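You operate a simulated robot arm through the tools that you are given. There is no shell and no other tool. Be economical: measure what you need, move in short steps, check, and stop when the job is done.

The job below is to be done with a simulated robot arm. You get a single attempt, and the scene is never put back.

JOB
Vent the tester, then unclamp the orange fitting and clear the grey post.
Fine: the fitting goes on the long grey mat, its ring on the white mat; leave the vent open.
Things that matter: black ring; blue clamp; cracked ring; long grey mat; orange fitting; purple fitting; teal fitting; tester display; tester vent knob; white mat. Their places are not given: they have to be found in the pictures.

The check looks at the end state, three seconds after you hand in, the way a careful person would. Anything else that was tipped, shoved, dropped, spilled or broken makes it a failure.

ROBOT AND FRAMES
A 6-joint arm with a two-finger parallel gripper, fixed in place. Base frame: the origin is at the foot of the arm, x ahead of it, y to its left, z up; the work surface is at about z = 0. Lengths are in mm, angles in rad, forces in N, time in s.
With the tool pointing down near the work surface it reaches from about 140 to 580 mm from the base axis. Its first joint turns from -1.152 to 1.152 rad. Payload 2.1 kg.
The tool frame sits at the grasp point between the pads (the TCP): z along the fingers, y along the line on which they close. The tips reach 30 mm beyond it. Largest opening 94 mm; finger width 28, thickness 10; the body of the gripper, 50 by 96 mm, starts 55 mm behind the TCP.
Orientation is that of the tool frame in the base frame, as a unit quaternion [x, y, z, w]. With the fingers straight down and closing along the base's y, the tool's x points along the base's -x, its y along +y and its z along -z.

CONTROLS
- The arm moves only by the tool play_rows. Its argument "moves" is a list that holds one entry, the list of rows, each a list of 7 numbers: the shift along the tool's x, y, z in mm, then the turn, a rotation vector about the tool's x, y, z in rad, then the closure in counts, from 0 (fully open) to 255 (shut). In form: [[[x, y, z, wx, wy, wz, hand], ...]]. A call has 1 to 12 rows; each row is the pose to reach, as a shift and turn from the pose commanded when the call began, along the tool's axes at that moment. Each row takes 0.2 s and may step no farther than 50 mm and 0.15 rad from the row before; otherwise, or with a gripper value out of range, the whole call is refused. Where a pose cannot be reached the arm comes as near as it can. A force on the tool above 70 N (or 10 N above the force at the start of the call, whichever is more), or a blocked arm, ends the call early, and 0.2 s more pass. Each finger travels about 72 mm/s and halts on what it meets, pressing with about 21 N; the grip force reading is that of the motor and also rises with nothing between the fingers. The clock runs only during rows and for 0.2 s after the last one: add rows that repeat a pose to give the fingers time. The reply holds the time, the measured pose of the TCP, the force on the tool along the base axes, the opening and the grip force, in the units named above and with some noise, with the torque about the TCP (base axes, N m) and any sound that the robot's microphone picked up, and new pictures: "views" is both (left out), scene, wrist or none.
- Cameras (640 x 400 px; columns grow to the right, rows downward): "scene" is fixed at [63.2, -388.3, 464.2]; the picture's right is [0.67, -0.74, 0.00], its down [-0.50, -0.46, -0.73] and it looks along [0.54, 0.49, -0.68] (base axes); focal length 214 px, centre (320, 200). "wrist" rides on the gripper at [76, 14, -103] in the tool frame; the picture's right is [-0.18, 0.98, 0.00], its down [-0.75, -0.14, -0.64] and it looks along [-0.63, -0.12, 0.77] (tool axes); focal length 243 px, centre (320, 200).
- measure_at(camera, pixels): for up to 12 pixels [column, row] of the newest picture of that camera ("zoom" is the newest enlarged one), the place [x, y, z] in the base frame of the surface seen there, good to about 2 mm, but the place of the scene camera against the robot may be out by one fixed shift of up to 12 mm in any direction. The clock stands still meanwhile.
- inspect(camera, box): a new picture of the part [left, top, right, bottom] of that camera's present view, enlarged. The clock stands still meanwhile.
- close_job(): hands the job in; it is judged then, once.

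Keep the steps short. Do not move on a guess: measure, check each grasp and each placing, and mend mistakes. In all there are 80 turns and 200 pictures (those below and enlarged ones count). Leave the gripper open and the arm clear of the work at the hand-in unless told otherwise, and finish with a single line.

The tools are called as name(argument=value, ...) on one line, values as JSON. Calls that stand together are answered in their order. play_rows: Moves the arm, as the interface text tells. Its arguments: {"type":"object","properties":{"moves":{"type":"array"},"views":{"type":"string","enum":["both","scene","wrist","none"]}},"required":["moves"]} The other tools are called the same way: measure_at (camera, pixels) gives the place of the surface under pixels of a picture; inspect (camera, box) takes an enlarged picture of a part of a camera's view; close_job () hands the job in.

At the start:

```text
t: 0.0
tool_pos: [191.4, -214.4, 329.6]
ee_rot: [0.0, 1.0, -0.001, 0.0]
force: [-0.6, -0.5, -0.3]
ft_torque: [-0.04, -0.02, 0.03]
gripper_width: 93.9
grip_force: 0.1
```

scene: 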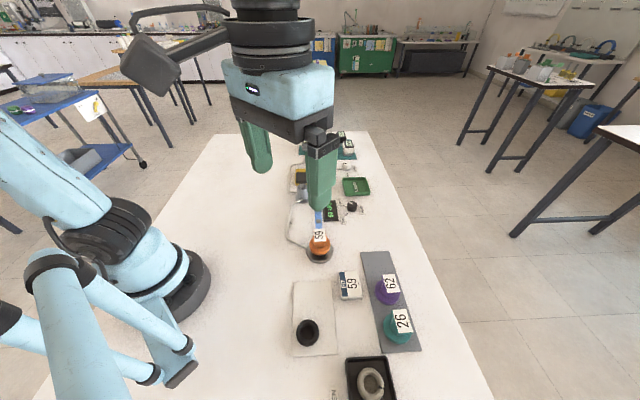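
wrist: 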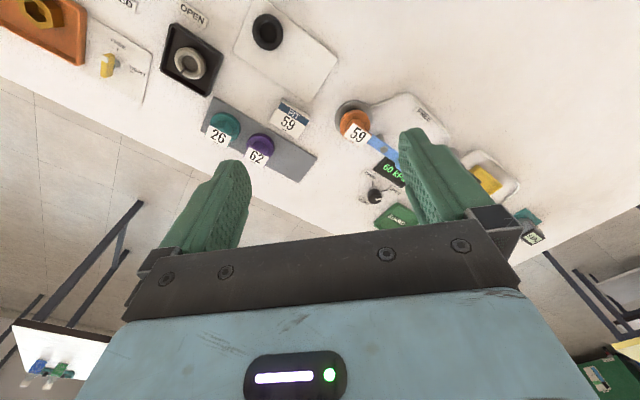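

I see the tester in the middle of the table and other items around it. I'll take enlarged views before moving anything.

inspect(camera="wrist", box=[320, 80, 560, 260])

inspect(camera="wrist", box=[0, 0, 340, 190])

inspect(camera="scene", box=[270, 120, 390, 270])

inspect(camera="scene", box=[270, 230, 440, 400])

```text
2.22 times, centred on (440, 170) of wrist
```

zoom: 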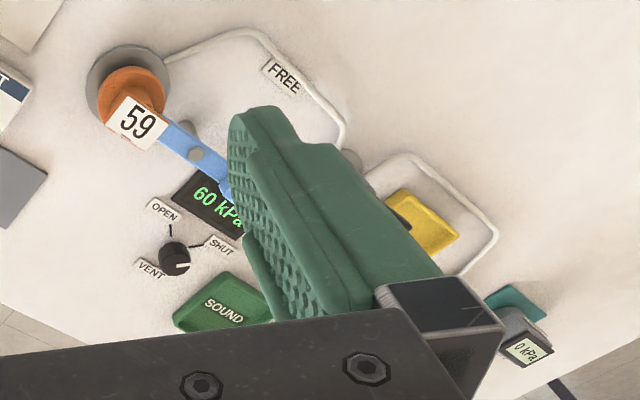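

```text
1.88 times, centred on (170, 95) of wrist
```

zoom: 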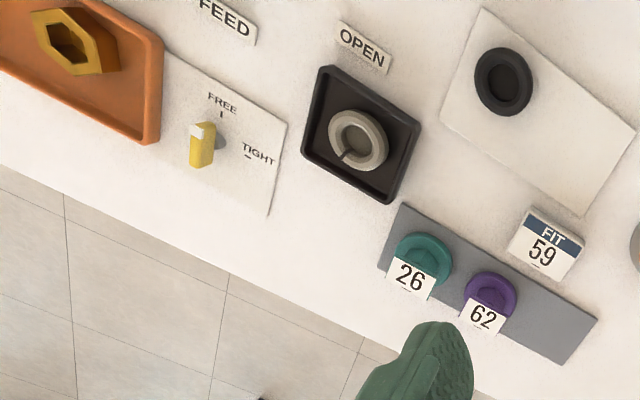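

```text
2.67 times, centred on (330, 195) of scene
```

zoom: 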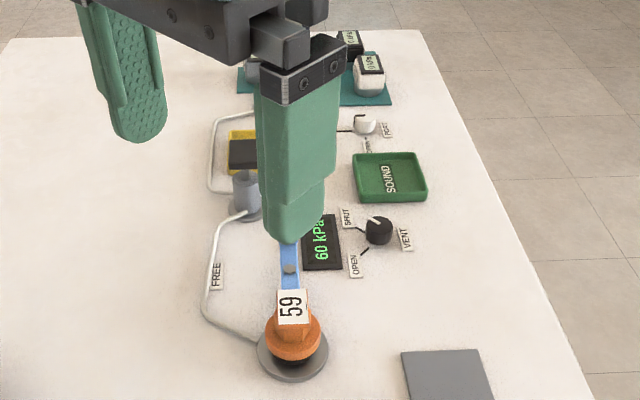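

```text
2.35 times, centred on (355, 315) of scene
```

zoom: 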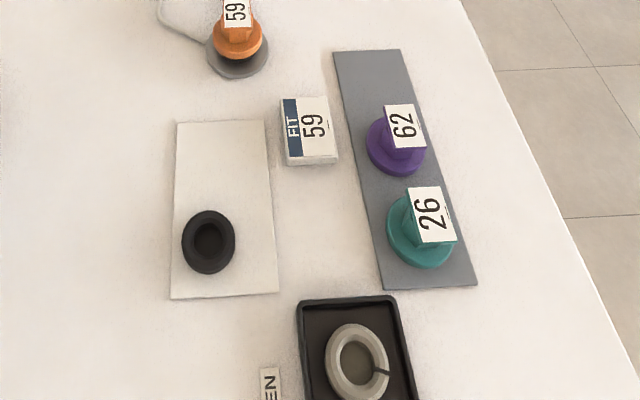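

The tester reads 60 kPa with its knob near SHUT. The orange fitting 59 is on the grey post under the blue clamp bar. I'll measure these from the wrist and scene cameras.

measure_at(camera="wrist", pixels=[[355, 118], [341, 104], [375, 143], [386, 178], [375, 197], [375, 215], [267, 31], [225, 124], [262, 143], [298, 165], [410, 215], [188, 63]])

measure_at(camera="scene", pixels=[[320, 248], [318, 262], [324, 219], [330, 210], [352, 206], [360, 224], [307, 332], [398, 327], [387, 290], [382, 262], [362, 187], [369, 382]])

```text
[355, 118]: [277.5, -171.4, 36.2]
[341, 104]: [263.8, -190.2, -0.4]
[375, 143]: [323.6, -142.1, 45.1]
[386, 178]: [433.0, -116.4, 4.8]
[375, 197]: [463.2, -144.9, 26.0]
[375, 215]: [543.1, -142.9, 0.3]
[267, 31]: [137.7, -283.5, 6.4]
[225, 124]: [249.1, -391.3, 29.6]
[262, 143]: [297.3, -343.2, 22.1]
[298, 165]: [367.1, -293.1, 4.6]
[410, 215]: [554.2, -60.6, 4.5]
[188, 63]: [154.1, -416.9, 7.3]
```

```text
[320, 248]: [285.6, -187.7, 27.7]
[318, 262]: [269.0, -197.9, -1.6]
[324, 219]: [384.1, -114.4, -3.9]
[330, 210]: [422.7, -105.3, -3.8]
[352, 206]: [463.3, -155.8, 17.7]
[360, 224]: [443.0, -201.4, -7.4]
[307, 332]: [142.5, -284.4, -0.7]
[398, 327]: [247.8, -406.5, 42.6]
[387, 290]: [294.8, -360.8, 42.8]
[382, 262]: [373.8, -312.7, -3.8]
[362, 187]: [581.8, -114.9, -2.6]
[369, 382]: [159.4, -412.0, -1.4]
```

The wrist and scene readings agree to within a fixed shift of about 8 mm. I'll move over to look at the tester closely, staying at z=200.

play_rows(moves=[[[-20, 21, 32, 0, 0, 0, 0], [-40, 42, 64, 0, 0, 0, 0], [-60, 63, 97, 0, 0, 0, 0], [-79, 84, 130, 0, 0, 0, 0], [-79, 84, 130, 0, 0, 0, 0]]])

```text
t: 1.2
tool_pos: [269.6, -131.8, 198.9]
ee_rot: [0.0, 1.0, -0.001, 0.0]
force: [0.1, -0.3, -0.2]
ft_torque: [-0.03, 0.02, -0.01]
gripper_width: 94.0
grip_force: 0.2
```

scene: 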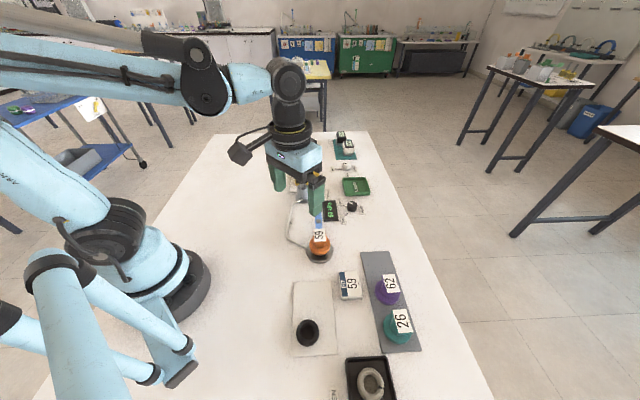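
wrist: 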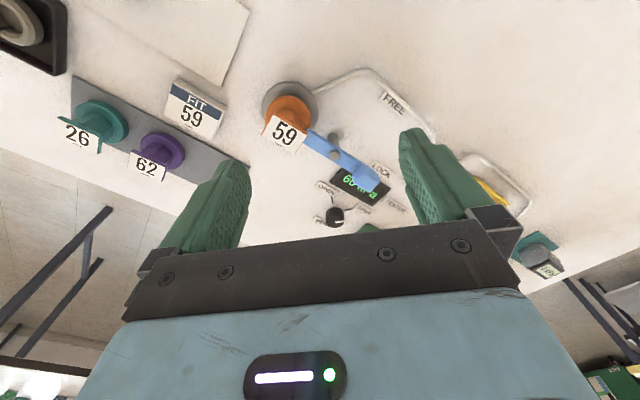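

inspect(camera="wrist", box=[240, 60, 440, 240])

inspect(camera="scene", box=[280, 170, 390, 270])

```text
2.22 times, centred on (340, 150) of wrist
```

zoom: 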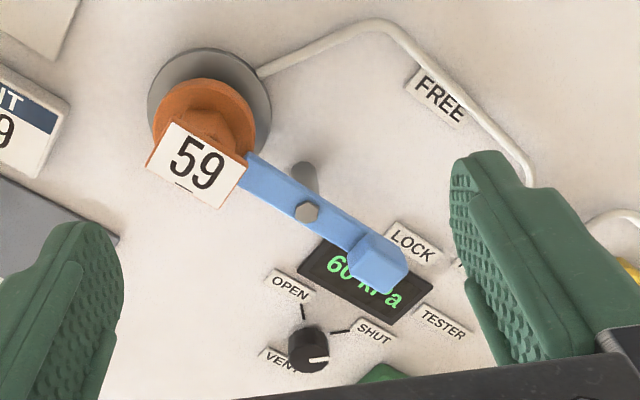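

```text
4.00 times, centred on (335, 220) of scene
```

zoom: 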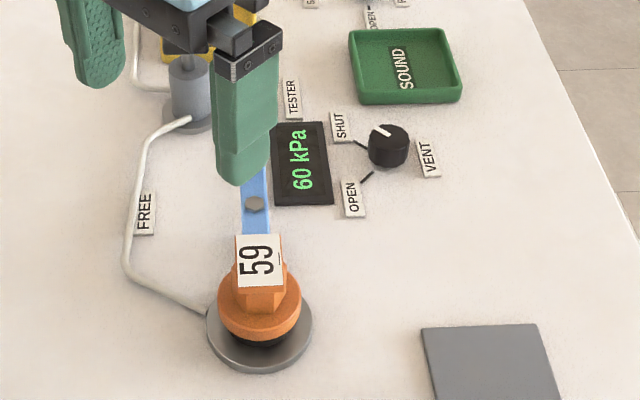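

The layout is readable now. The knob pointer is at SHUT, and OPEN is about a quarter turn CCW from it. The clamp handle is at LOCK with FREE to its left. The orange fitting sits on a black ring on the post. I'll measure the details.

inspect(camera="wrist", box=[290, 140, 410, 240])

measure_at(camera="wrist", pixels=[[336, 155], [408, 183], [420, 190], [299, 128], [377, 91], [335, 153], [360, 170], [378, 187], [371, 180], [365, 167], [374, 228], [360, 228]])

```text
4.00 times, centred on (350, 190) of wrist
```

zoom: 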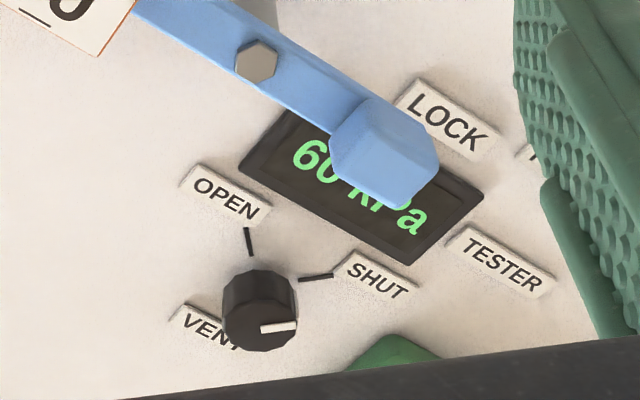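

```text
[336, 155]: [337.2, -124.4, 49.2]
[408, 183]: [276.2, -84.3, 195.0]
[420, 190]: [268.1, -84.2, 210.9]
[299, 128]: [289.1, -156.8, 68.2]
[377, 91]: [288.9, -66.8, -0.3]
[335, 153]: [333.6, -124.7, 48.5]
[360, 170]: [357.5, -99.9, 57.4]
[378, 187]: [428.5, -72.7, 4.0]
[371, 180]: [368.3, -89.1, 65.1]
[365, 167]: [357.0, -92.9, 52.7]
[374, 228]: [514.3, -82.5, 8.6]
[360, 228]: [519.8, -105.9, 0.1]
```

measure_at(camera="zoom", pixels=[[262, 325], [294, 326], [264, 330], [250, 254], [246, 229], [302, 280], [332, 275], [240, 280], [285, 275], [385, 350], [375, 180], [365, 108]])

measure_at(camera="wrist", pixels=[[290, 112], [270, 112], [288, 98], [305, 112], [280, 150], [304, 138], [272, 98], [310, 96], [263, 90], [285, 85], [356, 177], [381, 186]])

```text
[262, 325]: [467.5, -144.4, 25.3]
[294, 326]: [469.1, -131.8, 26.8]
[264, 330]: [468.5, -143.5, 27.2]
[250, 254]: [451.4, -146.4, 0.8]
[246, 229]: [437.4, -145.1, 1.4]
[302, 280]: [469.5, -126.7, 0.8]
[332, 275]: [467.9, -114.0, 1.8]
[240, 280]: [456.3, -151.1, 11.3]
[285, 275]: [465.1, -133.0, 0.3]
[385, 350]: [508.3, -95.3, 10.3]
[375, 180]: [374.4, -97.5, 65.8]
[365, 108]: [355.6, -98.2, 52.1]
```

```text
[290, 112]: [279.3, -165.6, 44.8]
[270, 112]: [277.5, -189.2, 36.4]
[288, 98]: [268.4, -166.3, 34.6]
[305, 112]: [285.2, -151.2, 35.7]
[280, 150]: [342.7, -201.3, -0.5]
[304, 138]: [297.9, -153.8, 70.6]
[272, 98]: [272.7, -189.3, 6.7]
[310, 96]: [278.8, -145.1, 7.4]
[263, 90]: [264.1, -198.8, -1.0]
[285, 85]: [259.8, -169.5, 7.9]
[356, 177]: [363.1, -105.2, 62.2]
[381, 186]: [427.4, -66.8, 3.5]
```

The OPEN and SHUT ticks put the knob centre at about (469, -145), with its top at z≈26. It needs +90° CCW seen from above. I'll go above it with the hand partly closed.

play_rows(moves=[[[-45, -3, 0, 0, 0, 0, 80], [-90, -6, 0, 0, 0, 0, 80], [-135, -9, 0, 0, 0, 0, 80], [-180, -12, 0, 0, 0, 0, 80], [-199.5, -13.2, 30, 0, 0, 0, 80], [-199.5, -13.2, 70, 0, 0, 0, 80], [-199.5, -13.2, 100, 0, 0, 0, 80], [-199.5, -13.2, 100, 0, 0, 0, 80]]])

```text
t: 3.0
tool_pos: [469.6, -144.0, 99.2]
ee_rot: [0.0, 1.0, -0.001, 0.001]
force: [-0.2, 0.4, 0.5]
ft_torque: [0.0, 0.05, -0.03]
gripper_width: 64.5
grip_force: 0.0
```

scene: 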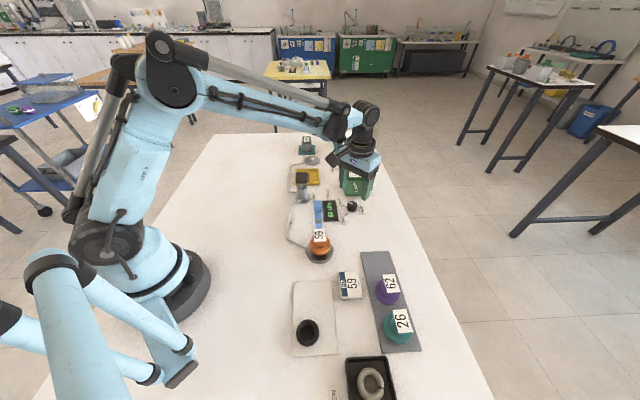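
wrist: 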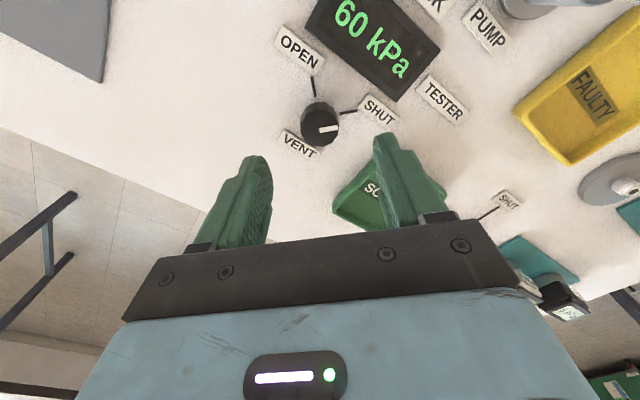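

The knob shows at (320,122), pointer to SHUT. I'll measure it again from this closer view before going down.

measure_at(camera="wrist", pixels=[[320, 130], [307, 128], [336, 126], [320, 118], [320, 142], [335, 128], [350, 111], [314, 85], [304, 105], [336, 110], [380, 165], [372, 170]])

```text
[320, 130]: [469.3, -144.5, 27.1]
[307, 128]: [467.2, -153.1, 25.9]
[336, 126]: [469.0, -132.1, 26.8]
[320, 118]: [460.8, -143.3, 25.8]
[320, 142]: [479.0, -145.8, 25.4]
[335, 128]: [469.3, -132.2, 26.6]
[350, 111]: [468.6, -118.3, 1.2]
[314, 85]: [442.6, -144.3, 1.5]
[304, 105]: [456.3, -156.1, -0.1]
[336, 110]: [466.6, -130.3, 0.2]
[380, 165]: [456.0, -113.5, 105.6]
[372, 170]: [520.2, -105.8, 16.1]
```

Knob centre is (469.5, -144.5), matching where the tool is. Next I go down to z≈37 and close on it.

play_rows(moves=[[[0, -0.5, 30, 0, 0, 0, 80], [0, -0.5, 50, 0, 0, 0, 80], [0, -0.5, 62, 0, 0, 0, 80], [0, -0.5, 62, 0, 0, 0, 80], [0, -0.5, 62, 0, 0, 0, 255], [0, -0.5, 62, 0, 0, 0, 255], [0, -0.5, 62, 0, 0, 0, 255], [0, -0.5, 62, 0, 0, 0, 255]]])

```text
t: 4.8
tool_pos: [469.5, -145.5, 36.5]
ee_rot: [0.0, 1.0, 0.0, 0.0]
force: [1.6, -4.1, -7.8]
ft_torque: [0.48, 0.02, 0.01]
gripper_width: 29.4
grip_force: 45.2
```

scene: 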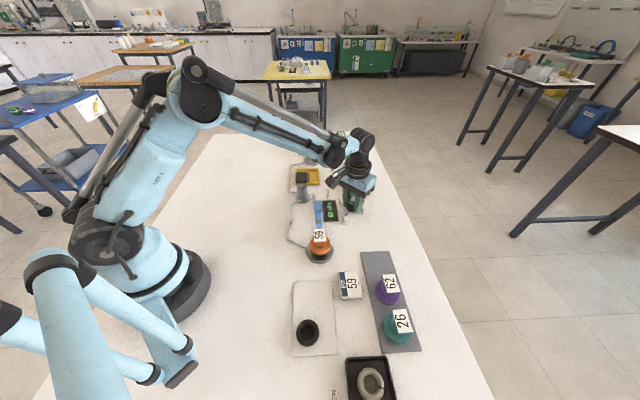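
wrist: 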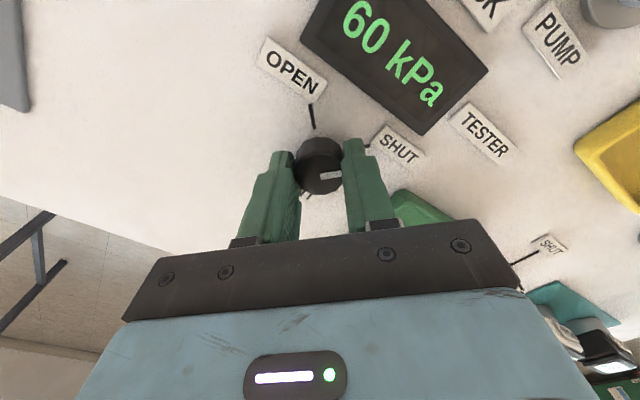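

The knob is held, opening 29.4. I'll turn it CCW, which is negative about tool z, by 90°.

play_rows(moves=[[[0, 0, 0, 0, 0, -0.143, 255], [0, 0, 0, 0, 0, -0.286, 255], [0, 0, 0, 0, 0, -0.429, 255], [0, 0, 0, 0, 0, -0.571, 255], [0, 0, 0, 0, 0, -0.714, 255], [0, 0, 0, 0, 0, -0.857, 255], [0, 0, 0, 0, 0, -1.0, 255], [0, 0, 0, 0, 0, -1.143, 255], [0, 0, 0, 0, 0, -1.285, 255], [0, 0, 0, 0, 0, -1.428, 255], [0, 0, 0, 0, 0, -1.571, 255], [0, 0, 0, 0, 0, -1.571, 255]]])

```text
t: 7.4
tool_pos: [469.9, -143.5, 36.9]
ee_rot: [0.708, -0.706, 0.002, 0.0]
force: [16.9, -3.8, -24.9]
ft_torque: [0.33, 0.17, -0.23]
gripper_width: 29.4
grip_force: 45.2
```

scene: 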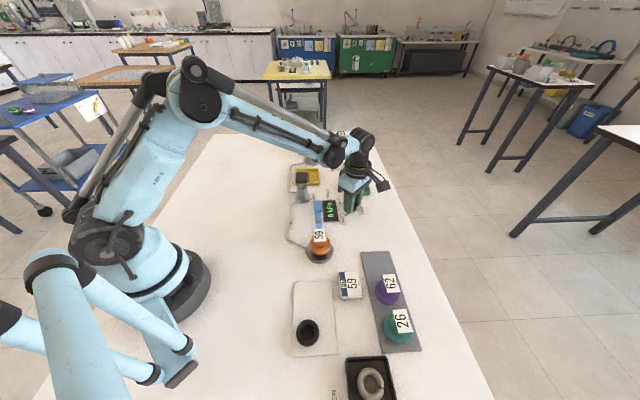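
wrist: 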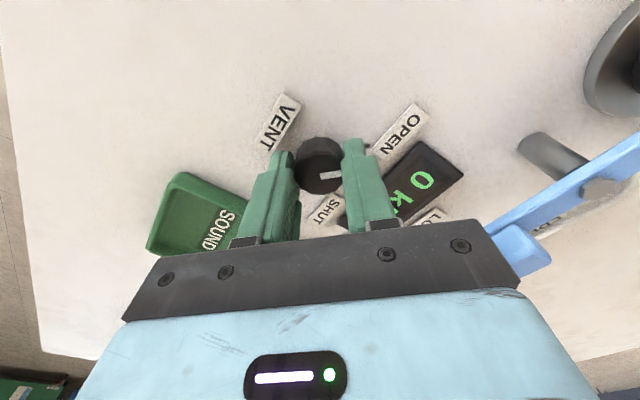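

The knob turned and the display reads 0 kPa. I'll open gently, rise straight up, and check that the display and knob stay put.

play_rows(moves=[[[0, 0, 0, 0, 0, 0, 100], [0, 0, 0, 0, 0, 0, 100], [0, 0, -30, 0, 0, 0, 100], [0, 0, -75, 0, 0, 0, 100], [0, 0, -120, 0, 0, 0, 100], [0, 0, -120, 0, 0, 0, 100]]])

inspect(camera="wrist", box=[240, 60, 640, 310])

```text
t: 8.8
tool_pos: [471.1, -144.0, 158.2]
ee_rot: [-0.707, 0.708, 0.0, -0.001]
force: [0.2, -0.2, -0.1]
ft_torque: [0.01, 0.01, -0.04]
gripper_width: 57.2
grip_force: 0.0
```

scene: 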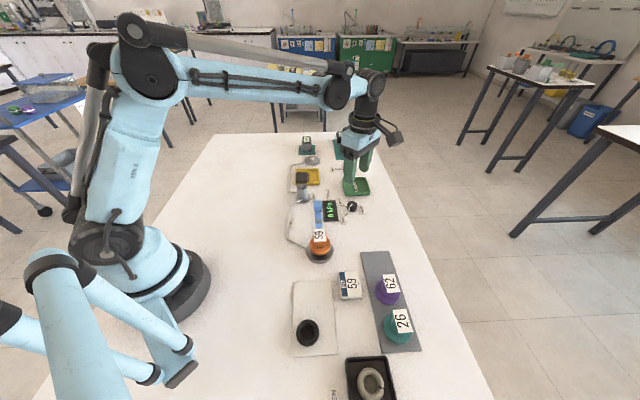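
wrist: 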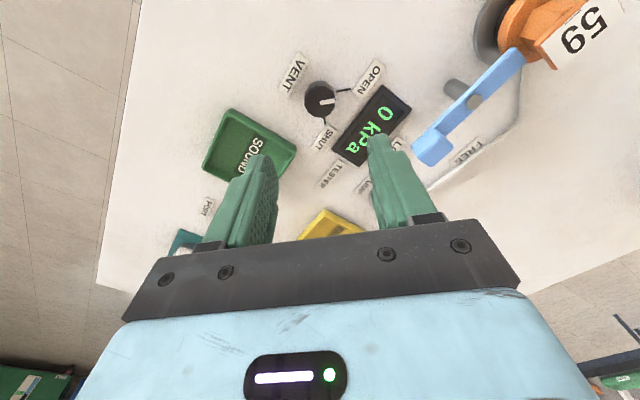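

```text
1.60 times, centred on (440, 185) of wrist
```

zoom: 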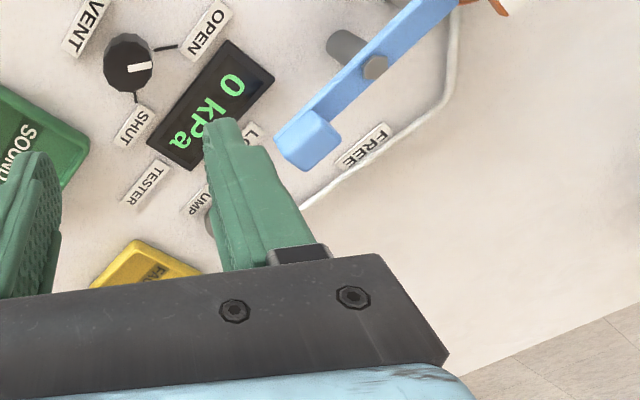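

The vent is at OPEN and the display reads 0 kPa. Next is the clamp handle, so I'll measure its block, the pivot bolt and the FREE label from this view.

measure_at(camera="zoom", pixels=[[281, 133], [308, 115], [337, 132], [308, 152], [306, 166], [340, 140], [376, 67], [320, 105], [352, 120], [365, 145], [455, 5], [340, 48]])

inspect(camera="wrist", box=[380, 0, 620, 200])

```text
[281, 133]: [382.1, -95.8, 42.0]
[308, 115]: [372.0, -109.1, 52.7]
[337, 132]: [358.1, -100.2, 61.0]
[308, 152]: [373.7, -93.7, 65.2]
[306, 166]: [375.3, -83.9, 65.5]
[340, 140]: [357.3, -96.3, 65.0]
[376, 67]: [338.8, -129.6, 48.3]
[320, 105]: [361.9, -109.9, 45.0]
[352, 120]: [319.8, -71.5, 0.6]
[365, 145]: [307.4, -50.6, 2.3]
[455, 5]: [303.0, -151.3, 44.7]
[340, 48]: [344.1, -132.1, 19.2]
```

```text
2.00 times, centred on (500, 100) of wrist
```

zoom: 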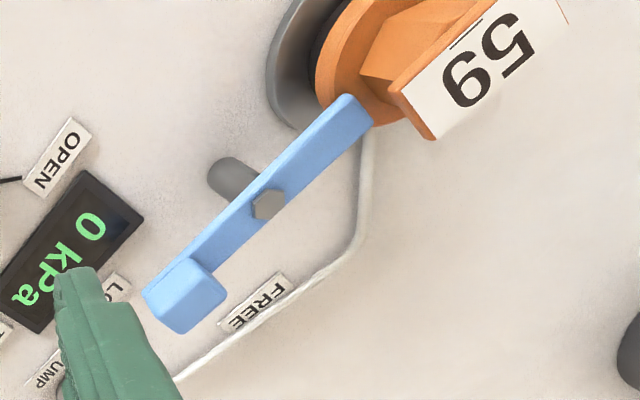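

measure_at(camera="zoom", pixels=[[193, 262], [222, 292], [182, 328], [162, 300], [192, 297], [148, 292], [267, 205], [350, 100], [440, 130], [365, 122], [245, 180], [330, 70]])

```text
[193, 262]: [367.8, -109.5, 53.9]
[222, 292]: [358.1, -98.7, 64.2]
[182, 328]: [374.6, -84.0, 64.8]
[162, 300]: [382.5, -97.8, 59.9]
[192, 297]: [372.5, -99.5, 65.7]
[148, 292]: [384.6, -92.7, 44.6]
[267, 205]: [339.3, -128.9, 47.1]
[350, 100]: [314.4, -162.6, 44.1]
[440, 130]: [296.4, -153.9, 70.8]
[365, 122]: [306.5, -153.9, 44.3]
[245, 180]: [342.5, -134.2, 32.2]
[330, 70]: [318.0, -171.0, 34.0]
```

Block centre is about (371, -97) with its top at z 65, and the pivot is near (338.5, -127). The handle lies at about 43°. I'll go above the block with the fingers straddling it tangentially.

play_rows(moves=[[[-8, 17, 0, 0, 0, 0.137, 100], [-16, 34, 0, 0, 0, 0.274, 100], [-24, 50, 0, 0, 0, 0.41, 100], [-31, 67, 0, 0, 0, 0.547, 100], [-39, 84, 0, 0, 0, 0.684, 100], [-47, 100, 0, 0, 0, 0.82, 100], [-47, 100, 30, 0, 0, 0.82, 100], [-47, 100, 45, 0, 0, 0.82, 100], [-47, 100, 45, 0, 0, 0.82, 100]]])

inspect(camera="wrist", box=[200, 80, 440, 240])

```text
t: 10.8
tool_pos: [369.7, -97.2, 113.0]
ee_rot: [-0.367, 0.93, -0.001, 0.0]
force: [0.6, 0.8, -0.4]
ft_torque: [0.0, -0.01, 0.01]
gripper_width: 57.1
grip_force: 0.1
```

scene: 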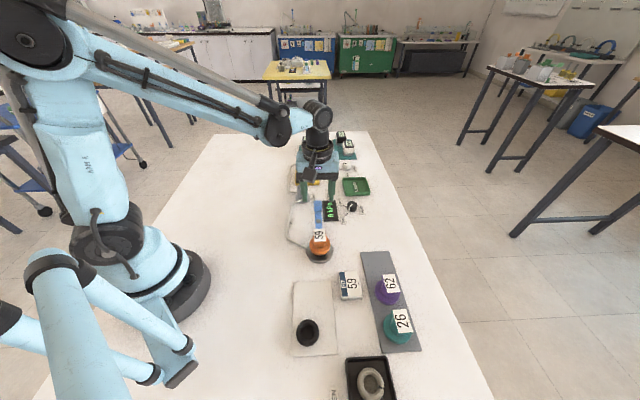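
wrist: 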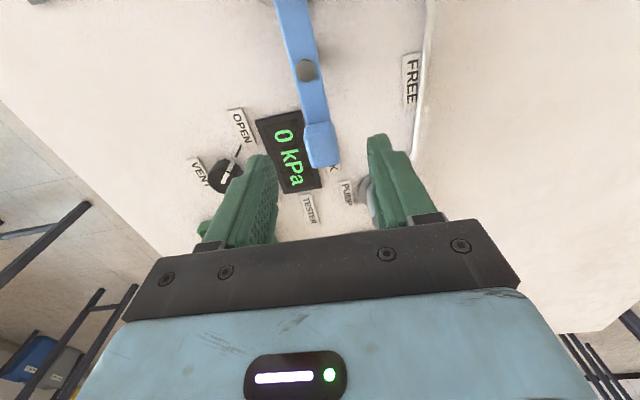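

```text
2.50 times, centred on (320, 160) of wrist
```

zoom: 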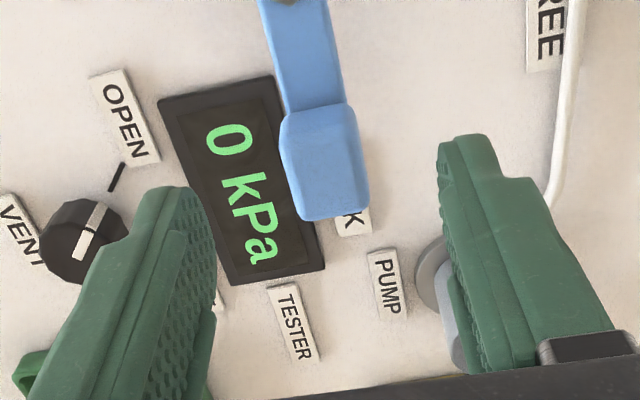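

measure_at(camera="zoom", pixels=[[290, 118], [350, 115], [367, 200], [305, 215], [330, 165], [300, 205], [435, 280], [450, 330], [285, 60], [345, 70], [265, 20], [440, 165]])

measure_at(camera="wrist", pixels=[[307, 70], [285, 20], [298, 100], [318, 98], [370, 185], [372, 210], [412, 80], [427, 60]])

```text
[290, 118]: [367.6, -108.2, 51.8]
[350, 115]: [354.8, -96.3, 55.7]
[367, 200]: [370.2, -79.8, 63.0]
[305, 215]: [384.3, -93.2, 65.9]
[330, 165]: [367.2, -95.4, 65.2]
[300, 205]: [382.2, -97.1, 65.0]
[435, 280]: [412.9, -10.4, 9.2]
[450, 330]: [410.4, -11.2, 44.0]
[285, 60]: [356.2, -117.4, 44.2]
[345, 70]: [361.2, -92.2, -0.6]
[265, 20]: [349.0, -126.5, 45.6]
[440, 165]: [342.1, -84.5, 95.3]
```

```text
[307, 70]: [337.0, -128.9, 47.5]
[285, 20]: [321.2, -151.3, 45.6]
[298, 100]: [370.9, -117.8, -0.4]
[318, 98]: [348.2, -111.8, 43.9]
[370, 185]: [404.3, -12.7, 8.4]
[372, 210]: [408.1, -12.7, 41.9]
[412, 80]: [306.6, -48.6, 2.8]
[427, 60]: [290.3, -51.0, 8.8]
```

Block centre is (370, -95.5), pivot (337, -128.5), radius about 46.5, handle at 45°. I'll go down and close to a loose hold of about 24 mm on the 20 mm block.

play_rows(moves=[[[-1.7, 0.7, 20, 0, 0, -0.035, 100], [-1.7, 0.7, 43, 0, 0, -0.035, 100], [-1.7, 0.7, 43, 0, 0, -0.035, 190], [-1.7, 0.7, 43, 0, 0, -0.035, 190], [-1.7, 0.7, 43, 0, 0, -0.035, 190]]])

```text
t: 12.0
tool_pos: [370.3, -95.6, 70.6]
ee_rot: [-0.383, 0.924, -0.001, 0.0]
force: [0.4, -0.3, -0.6]
ft_torque: [0.03, 0.02, 0.01]
gripper_width: 24.1
grip_force: 0.0
```

scene: 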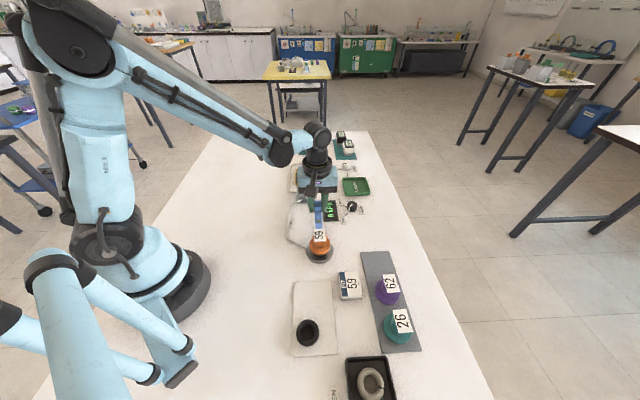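
wrist: 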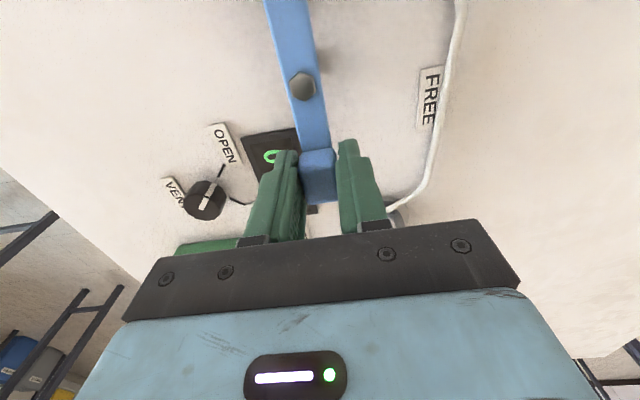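

The block is between the fingers with a little play. I'll swing it CCW about the pivot, the first half now.

play_rows(moves=[[[0.46, 6.49, 0, 0, 0, -0.14, 190], [1.81, 12.85, 0, 0, 0, -0.28, 190], [4.04, 18.96, 0, 0, 0, -0.42, 190], [7.1, 24.7, 0, 0, 0, -0.56, 190], [10.93, 29.96, 0, 0, 0, -0.7, 190], [15.47, 34.62, 0, 0, 0, -0.84, 190]]])

```text
t: 13.4
tool_pos: [333.7, -81.5, 69.9]
ee_rot: [0.728, -0.686, -0.001, -0.001]
force: [1.4, 0.9, 13.0]
ft_torque: [-0.02, -0.03, 0.1]
gripper_width: 25.4
grip_force: 12.7
```

scene: 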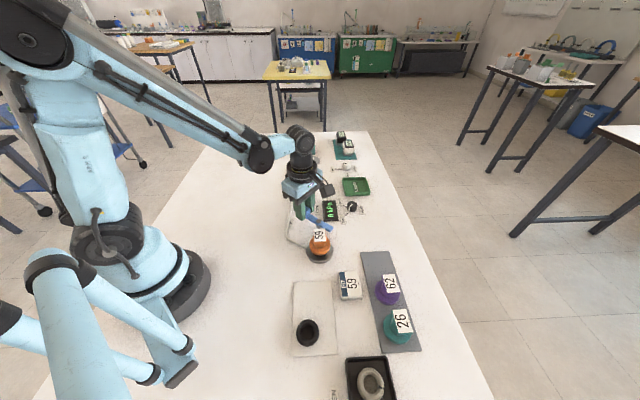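
wrist: 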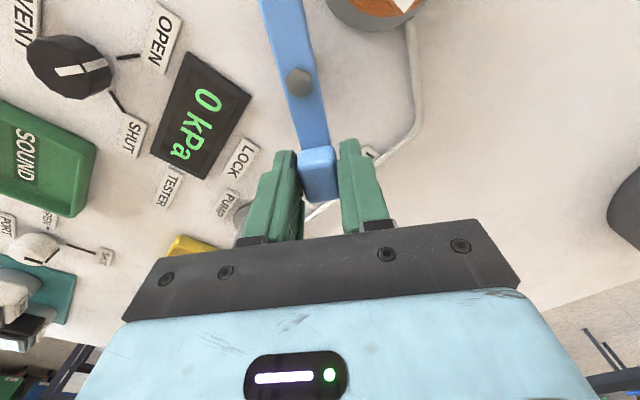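

The bar swings freely and the fitting stays still. Now the second half, to FREE.

play_rows(moves=[[[0.46, 6.49, 0, 0, 0, -0.14, 190], [1.81, 12.85, 0, 0, 0, -0.28, 190], [4.04, 18.96, 0, 0, 0, -0.42, 190], [7.1, 24.7, 0, 0, 0, -0.56, 190], [10.93, 29.96, 0, 0, 0, -0.7, 190], [13.12, 32.37, 0, 0, 0, -0.77, 190], [13.12, 32.37, 0, 0, 0, -0.77, 190]]])

```text
t: 15.0
tool_pos: [305.0, -97.6, 68.8]
ee_rot: [0.932, -0.363, 0.002, 0.0]
force: [11.9, 5.3, 9.7]
ft_torque: [0.19, -0.02, -0.15]
gripper_width: 30.7
grip_force: 6.2
```

scene: 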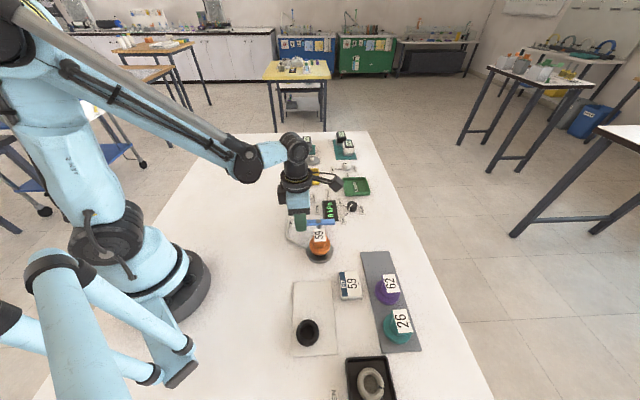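
wrist: 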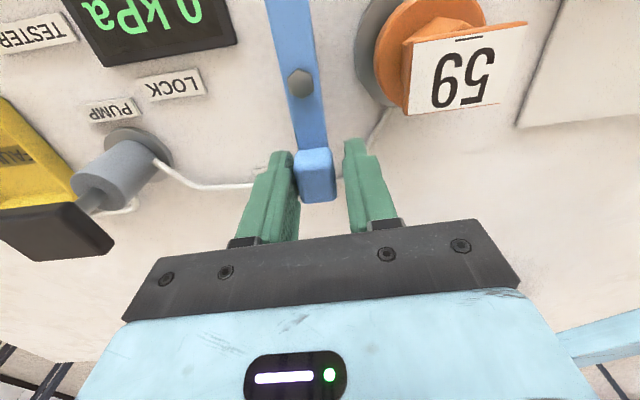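

The handle reached its end stop at FREE. I'll open a little and rise straight up.

play_rows(moves=[[[0, -2, 0, 0, 0, 0, 140], [0, -2, 0, 0, 0, 0, 140], [0, -2, -40, 0, 0, 0, 140], [0, -2, -80, 0, 0, 0, 140], [0, -2, -110, 0, 0, 0, 140], [0, -2, -110, 0, 0, 0, 140]]])

inspect(camera="scene", box=[270, 160, 390, 280])

```text
t: 16.4
tool_pos: [304.5, -95.0, 178.8]
ee_rot: [0.931, -0.364, 0.0, 0.0]
force: [-0.5, -0.6, -0.1]
ft_torque: [-0.01, -0.02, -0.02]
gripper_width: 42.4
grip_force: 0.0
```

scene: 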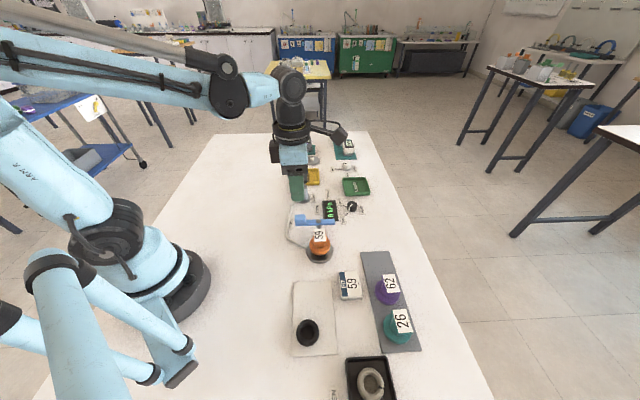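
wrist: 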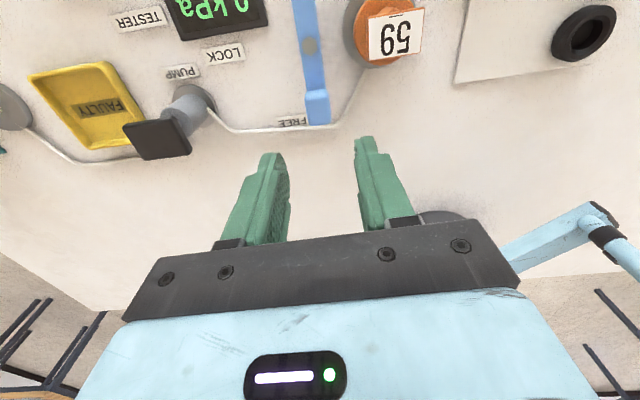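

```text
3.33 times, centred on (330, 220) of scene
```

zoom: 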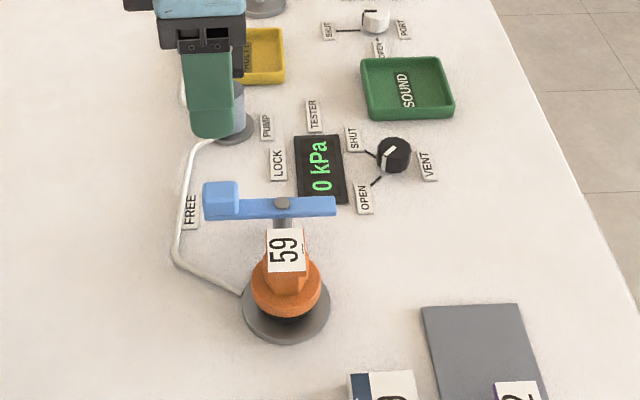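

The clamp is at FREE. Next I'll turn the hand back and take up a viewing pose for a close look at the fitting.

play_rows(moves=[[[-6, 11, 0, 0, 0, 0.145, 0], [-11, 22, 0, 0, 0, 0.29, 0], [-17, 33, 0, 0, 0, 0.435, 0], [-22, 44, 0, 0, 0, 0.58, 0], [-28, 55, 0, 0, 0, 0.725, 0], [-34, 66, 0, 0, 0, 0.87, 0], [-39, 77, 0, 0, 0, 1.015, 0], [-45, 88, 0, 0, 0, 1.16, 0], [-50, 99, 0, 0, 0, 1.305, 0], [-56, 110, 0, 0, 0, 1.45, 0], [-62, 121, 0, 0, 0, 1.595, 0], [-67.5, 132.5, 0, 0, 0, 1.74, 0]]], views="none")

play_rows(moves=[[[0, 0, 0, 0, 0, 0.13, 0], [0, 0, 0, 0, 0, 0.26, 0], [0, 0, 0, 0, 0, 0.39, 0], [0, 0, 0, 0, 0, 0.52, 0], [0, 0, 0, 0, 0, 0.648, 0], [0, 0, 0, 0, 0, 0.648, 0]]])

inspect(camera="wrist", box=[240, 80, 440, 220])

```text
t: 19.0
tool_pos: [164.6, -147.4, 179.3]
ee_rot: [-0.32, 0.947, -0.001, -0.001]
force: [-0.4, 0.2, 0.7]
ft_torque: [0.01, -0.02, 0.01]
gripper_width: 94.0
grip_force: 0.0
```

```text
t: 20.4
tool_pos: [164.9, -146.6, 179.2]
ee_rot: [-0.003, 1.0, -0.001, 0.0]
force: [-0.9, 0.3, 0.3]
ft_torque: [-0.02, 0.0, -0.05]
gripper_width: 93.9
grip_force: 0.0
```

scene: 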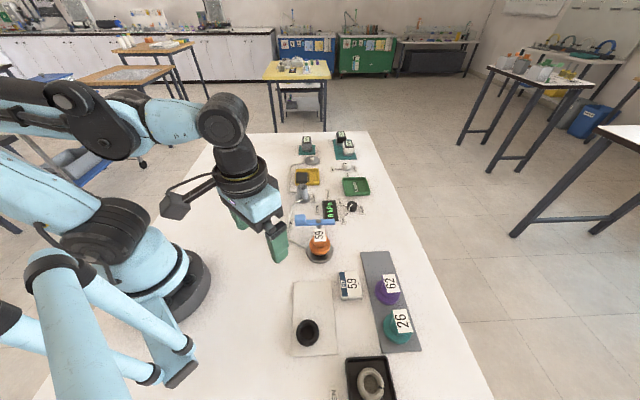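
wrist: 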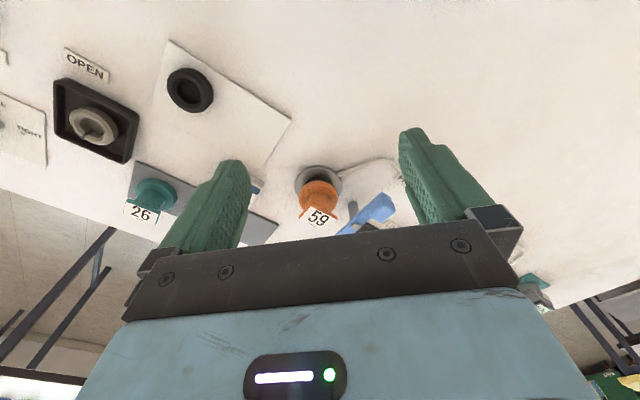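

```text
2.86 times, centred on (340, 150) of wrist
```

zoom: 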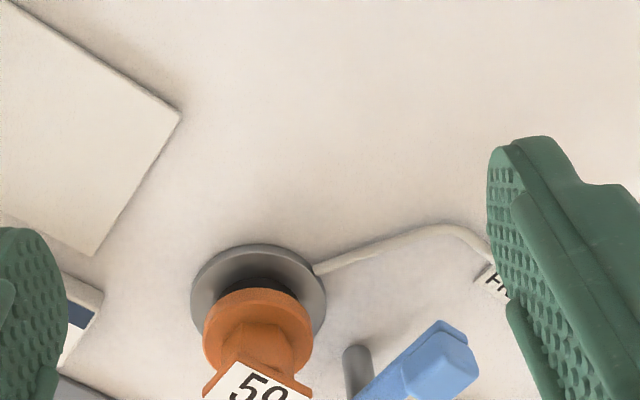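

I'll measure this view, then move forward for a more top-down look.

measure_at(camera="zoom", pixels=[[258, 292], [258, 340], [230, 345], [285, 345], [258, 375], [205, 350], [312, 350], [260, 281], [225, 290], [195, 300], [325, 310], [258, 325]])

play_rows(moves=[[[-45, 0, 0, 0, 0, 0, 0], [-80, 0, 0, 0, 0, 0, 0], [-80, 0, 0, 0, 0, 0, 0]]], views="wrist")

inspect(camera="wrist", box=[240, 70, 400, 190])

```text
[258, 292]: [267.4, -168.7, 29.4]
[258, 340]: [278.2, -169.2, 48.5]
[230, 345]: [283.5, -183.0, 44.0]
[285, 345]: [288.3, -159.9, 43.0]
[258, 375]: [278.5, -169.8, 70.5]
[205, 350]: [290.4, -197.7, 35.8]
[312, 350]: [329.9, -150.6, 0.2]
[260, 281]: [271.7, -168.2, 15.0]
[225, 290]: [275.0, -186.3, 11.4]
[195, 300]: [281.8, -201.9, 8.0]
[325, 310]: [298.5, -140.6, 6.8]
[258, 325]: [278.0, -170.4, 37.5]
```

```text
t: 21.2
tool_pos: [245.7, -146.9, 179.5]
ee_rot: [-0.003, 1.0, -0.001, -0.001]
force: [-0.9, 0.1, -1.1]
ft_torque: [0.01, 0.01, -0.01]
gripper_width: 94.1
grip_force: 0.0
```

wrist: 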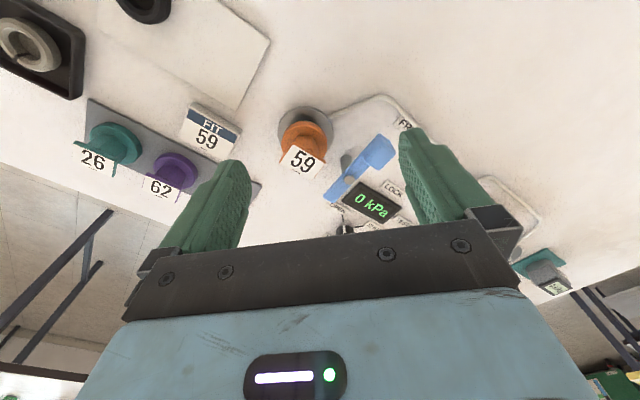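

```text
3.33 times, centred on (320, 130) of wrist
```

zoom: 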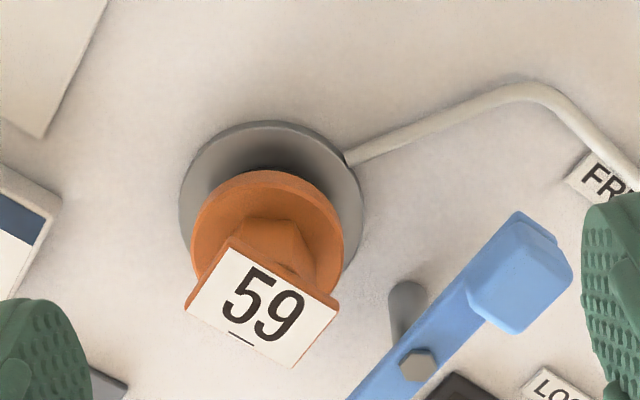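

measure_at(camera="zoom", pixels=[[236, 245], [334, 308], [292, 362], [192, 305], [262, 302], [270, 225], [240, 225], [302, 245], [315, 270], [268, 175], [200, 235], [340, 230]])

inspect(camera="wrist", box=[70, 90, 270, 230])

inspect(camera="scene", box=[290, 210, 350, 270])

```text
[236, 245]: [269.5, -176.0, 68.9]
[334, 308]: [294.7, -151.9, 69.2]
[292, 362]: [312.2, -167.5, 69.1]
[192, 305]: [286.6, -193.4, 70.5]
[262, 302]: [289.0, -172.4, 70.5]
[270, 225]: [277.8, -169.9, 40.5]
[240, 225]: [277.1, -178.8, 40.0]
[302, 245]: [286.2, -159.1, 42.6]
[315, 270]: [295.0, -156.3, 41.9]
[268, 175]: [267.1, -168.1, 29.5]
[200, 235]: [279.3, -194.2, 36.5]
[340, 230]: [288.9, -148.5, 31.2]
```

```text
2.86 times, centred on (170, 160) of wrist
```

zoom: 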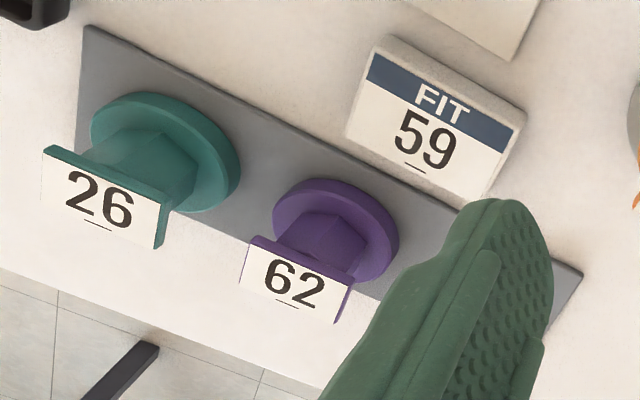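

```text
6.67 times, centred on (320, 240) of scene
```

zoom: 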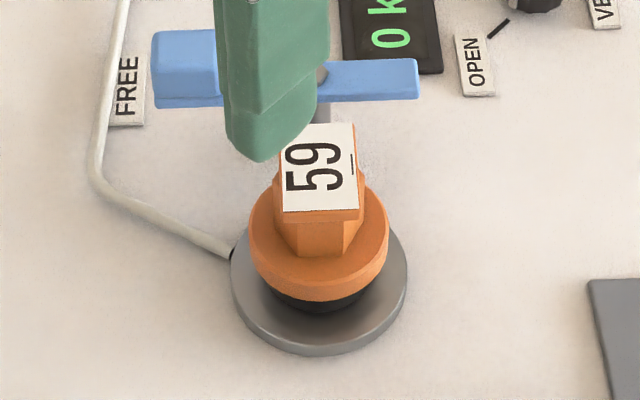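

The fitting's plate is level at z≈70, centred at (290.5, -172) and about 35 × 24 mm, with its short side along the 135° line. I'll grip across the short side at yaw 45°, keeping the tips above the flange (top ≈37), and stop above first.

play_rows(moves=[[[-9, -5, 0, 0, 0, -0.131, 110], [-18, -10, 0, 0, 0, -0.262, 110], [-27, -15, 0, 0, 0, -0.393, 110], [-36, -20, 0, 0, 0, -0.524, 110], [-44.8, -25.1, 0, 0, 0, -0.655, 110], [-44.8, -25.1, 30, 0, 0, -0.785, 110], [-44.8, -25.1, 64, 0, 0, -0.785, 110], [-44.8, -25.1, 64, 0, 0, -0.785, 110]]])

inspect(camera="wrist", box=[200, 80, 440, 240])

```text
t: 23.0
tool_pos: [290.7, -172.1, 114.5]
ee_rot: [-0.387, 0.922, -0.001, 0.001]
force: [0.2, 0.5, 0.2]
ft_torque: [-0.02, 0.02, 0.01]
gripper_width: 53.2
grip_force: 0.1
```

scene: 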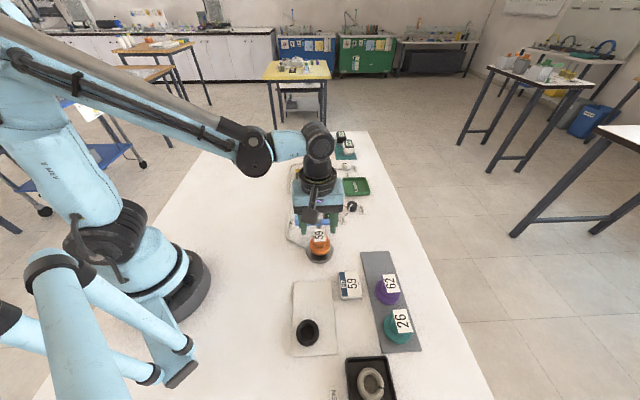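
wrist: 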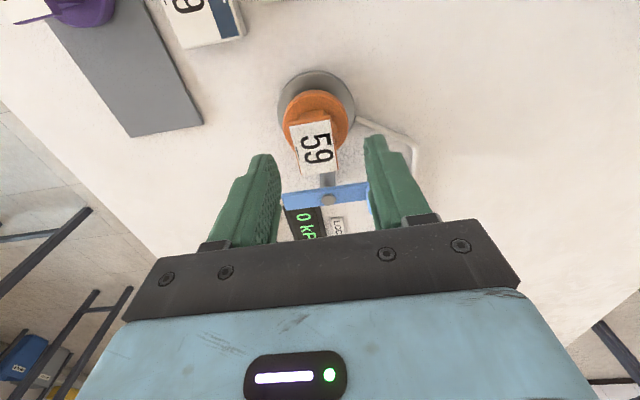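

```text
2.50 times, centred on (320, 160) of wrist
```

zoom: 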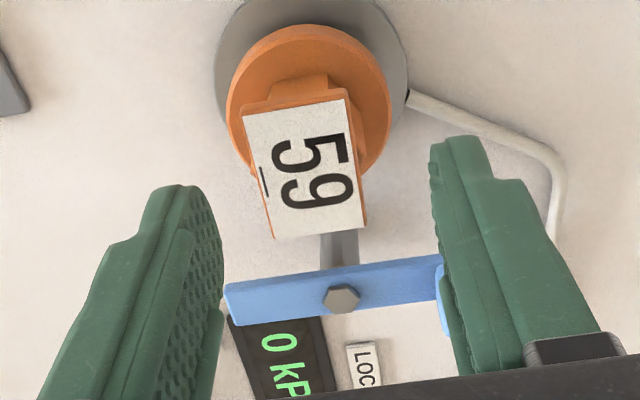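

measure_at(camera="zoom", pixels=[[250, 115], [342, 103], [362, 225], [276, 233], [305, 168], [308, 88], [232, 100], [385, 100], [300, 32], [220, 60], [405, 60]])

measure_at(camera="wrist", pixels=[[131, 136], [201, 124], [146, 3], [100, 80], [165, 60], [115, 12], [85, 20], [215, 40], [240, 25], [180, 20]])

```text
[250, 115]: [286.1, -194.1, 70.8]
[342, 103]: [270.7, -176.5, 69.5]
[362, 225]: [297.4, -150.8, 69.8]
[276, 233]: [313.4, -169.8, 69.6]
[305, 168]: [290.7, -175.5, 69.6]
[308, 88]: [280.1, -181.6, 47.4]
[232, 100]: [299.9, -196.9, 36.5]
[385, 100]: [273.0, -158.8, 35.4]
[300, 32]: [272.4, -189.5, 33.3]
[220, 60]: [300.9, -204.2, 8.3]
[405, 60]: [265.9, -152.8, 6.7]
```

```text
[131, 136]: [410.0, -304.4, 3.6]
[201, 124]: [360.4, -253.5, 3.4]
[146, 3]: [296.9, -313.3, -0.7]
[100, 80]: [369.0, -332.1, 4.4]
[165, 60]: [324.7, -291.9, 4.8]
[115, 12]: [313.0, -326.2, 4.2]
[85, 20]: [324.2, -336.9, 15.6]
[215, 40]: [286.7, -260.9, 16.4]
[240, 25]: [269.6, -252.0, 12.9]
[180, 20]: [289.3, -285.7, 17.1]
```

The plate centre refines to (292, -173), at 44°. I'll go down to z≈72, with tips at about 42, and close.

play_rows(moves=[[[-0.4, -1.3, 20, 0, 0, 0, 110], [-0.4, -1.3, 42, 0, 0, 0, 110], [-0.4, -1.3, 42, 0, 0, 0, 110], [-0.4, -1.3, 42, 0, 0, 0, 255], [-0.4, -1.3, 42, 0, 0, 0, 255], [-0.4, -1.3, 42, 0, 0, 0, 255], [-0.4, -1.3, 42, 0, 0, 0, 255]]])

inspect(camera="scene", box=[280, 170, 360, 270])

```text
t: 24.6
tool_pos: [290.8, -171.6, 73.0]
ee_rot: [-0.386, 0.923, 0.0, 0.001]
force: [0.0, -0.1, -0.6]
ft_torque: [-0.01, 0.01, 0.0]
gripper_width: 31.6
grip_force: 20.8
```

scene: 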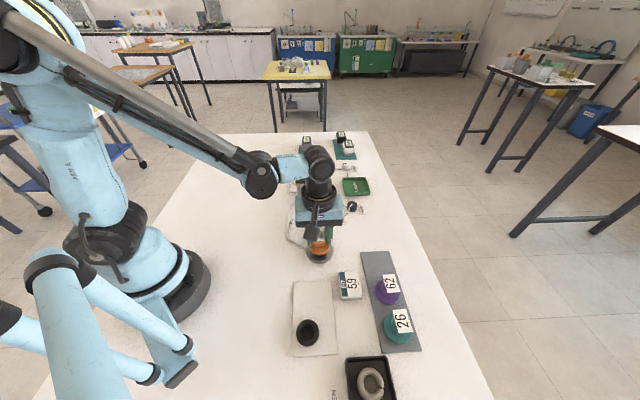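
wrist: 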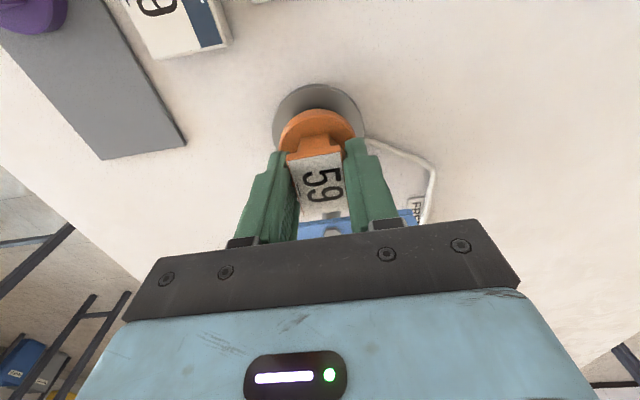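

```text
4.00 times, centred on (320, 220) of scene
```

zoom: 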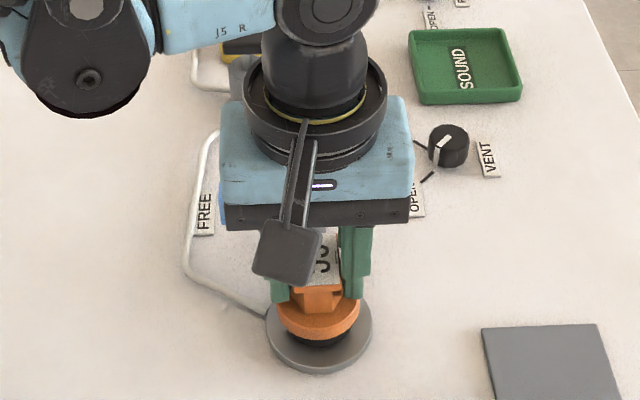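

The opening is 31.6, perhaps still settling. I'll hold for a moment and read it again.

play_rows(moves=[[[0, 0, 0, 0, 0, 0, 255], [0, 0, 0, 0, 0, 0, 255]]], views="none")

```text
t: 25.2
tool_pos: [291.2, -171.3, 71.9]
ee_rot: [-0.386, 0.923, -0.001, 0.0]
force: [-0.5, -0.3, 1.0]
ft_torque: [-0.01, -0.03, 0.01]
gripper_width: 31.7
grip_force: 20.9
```

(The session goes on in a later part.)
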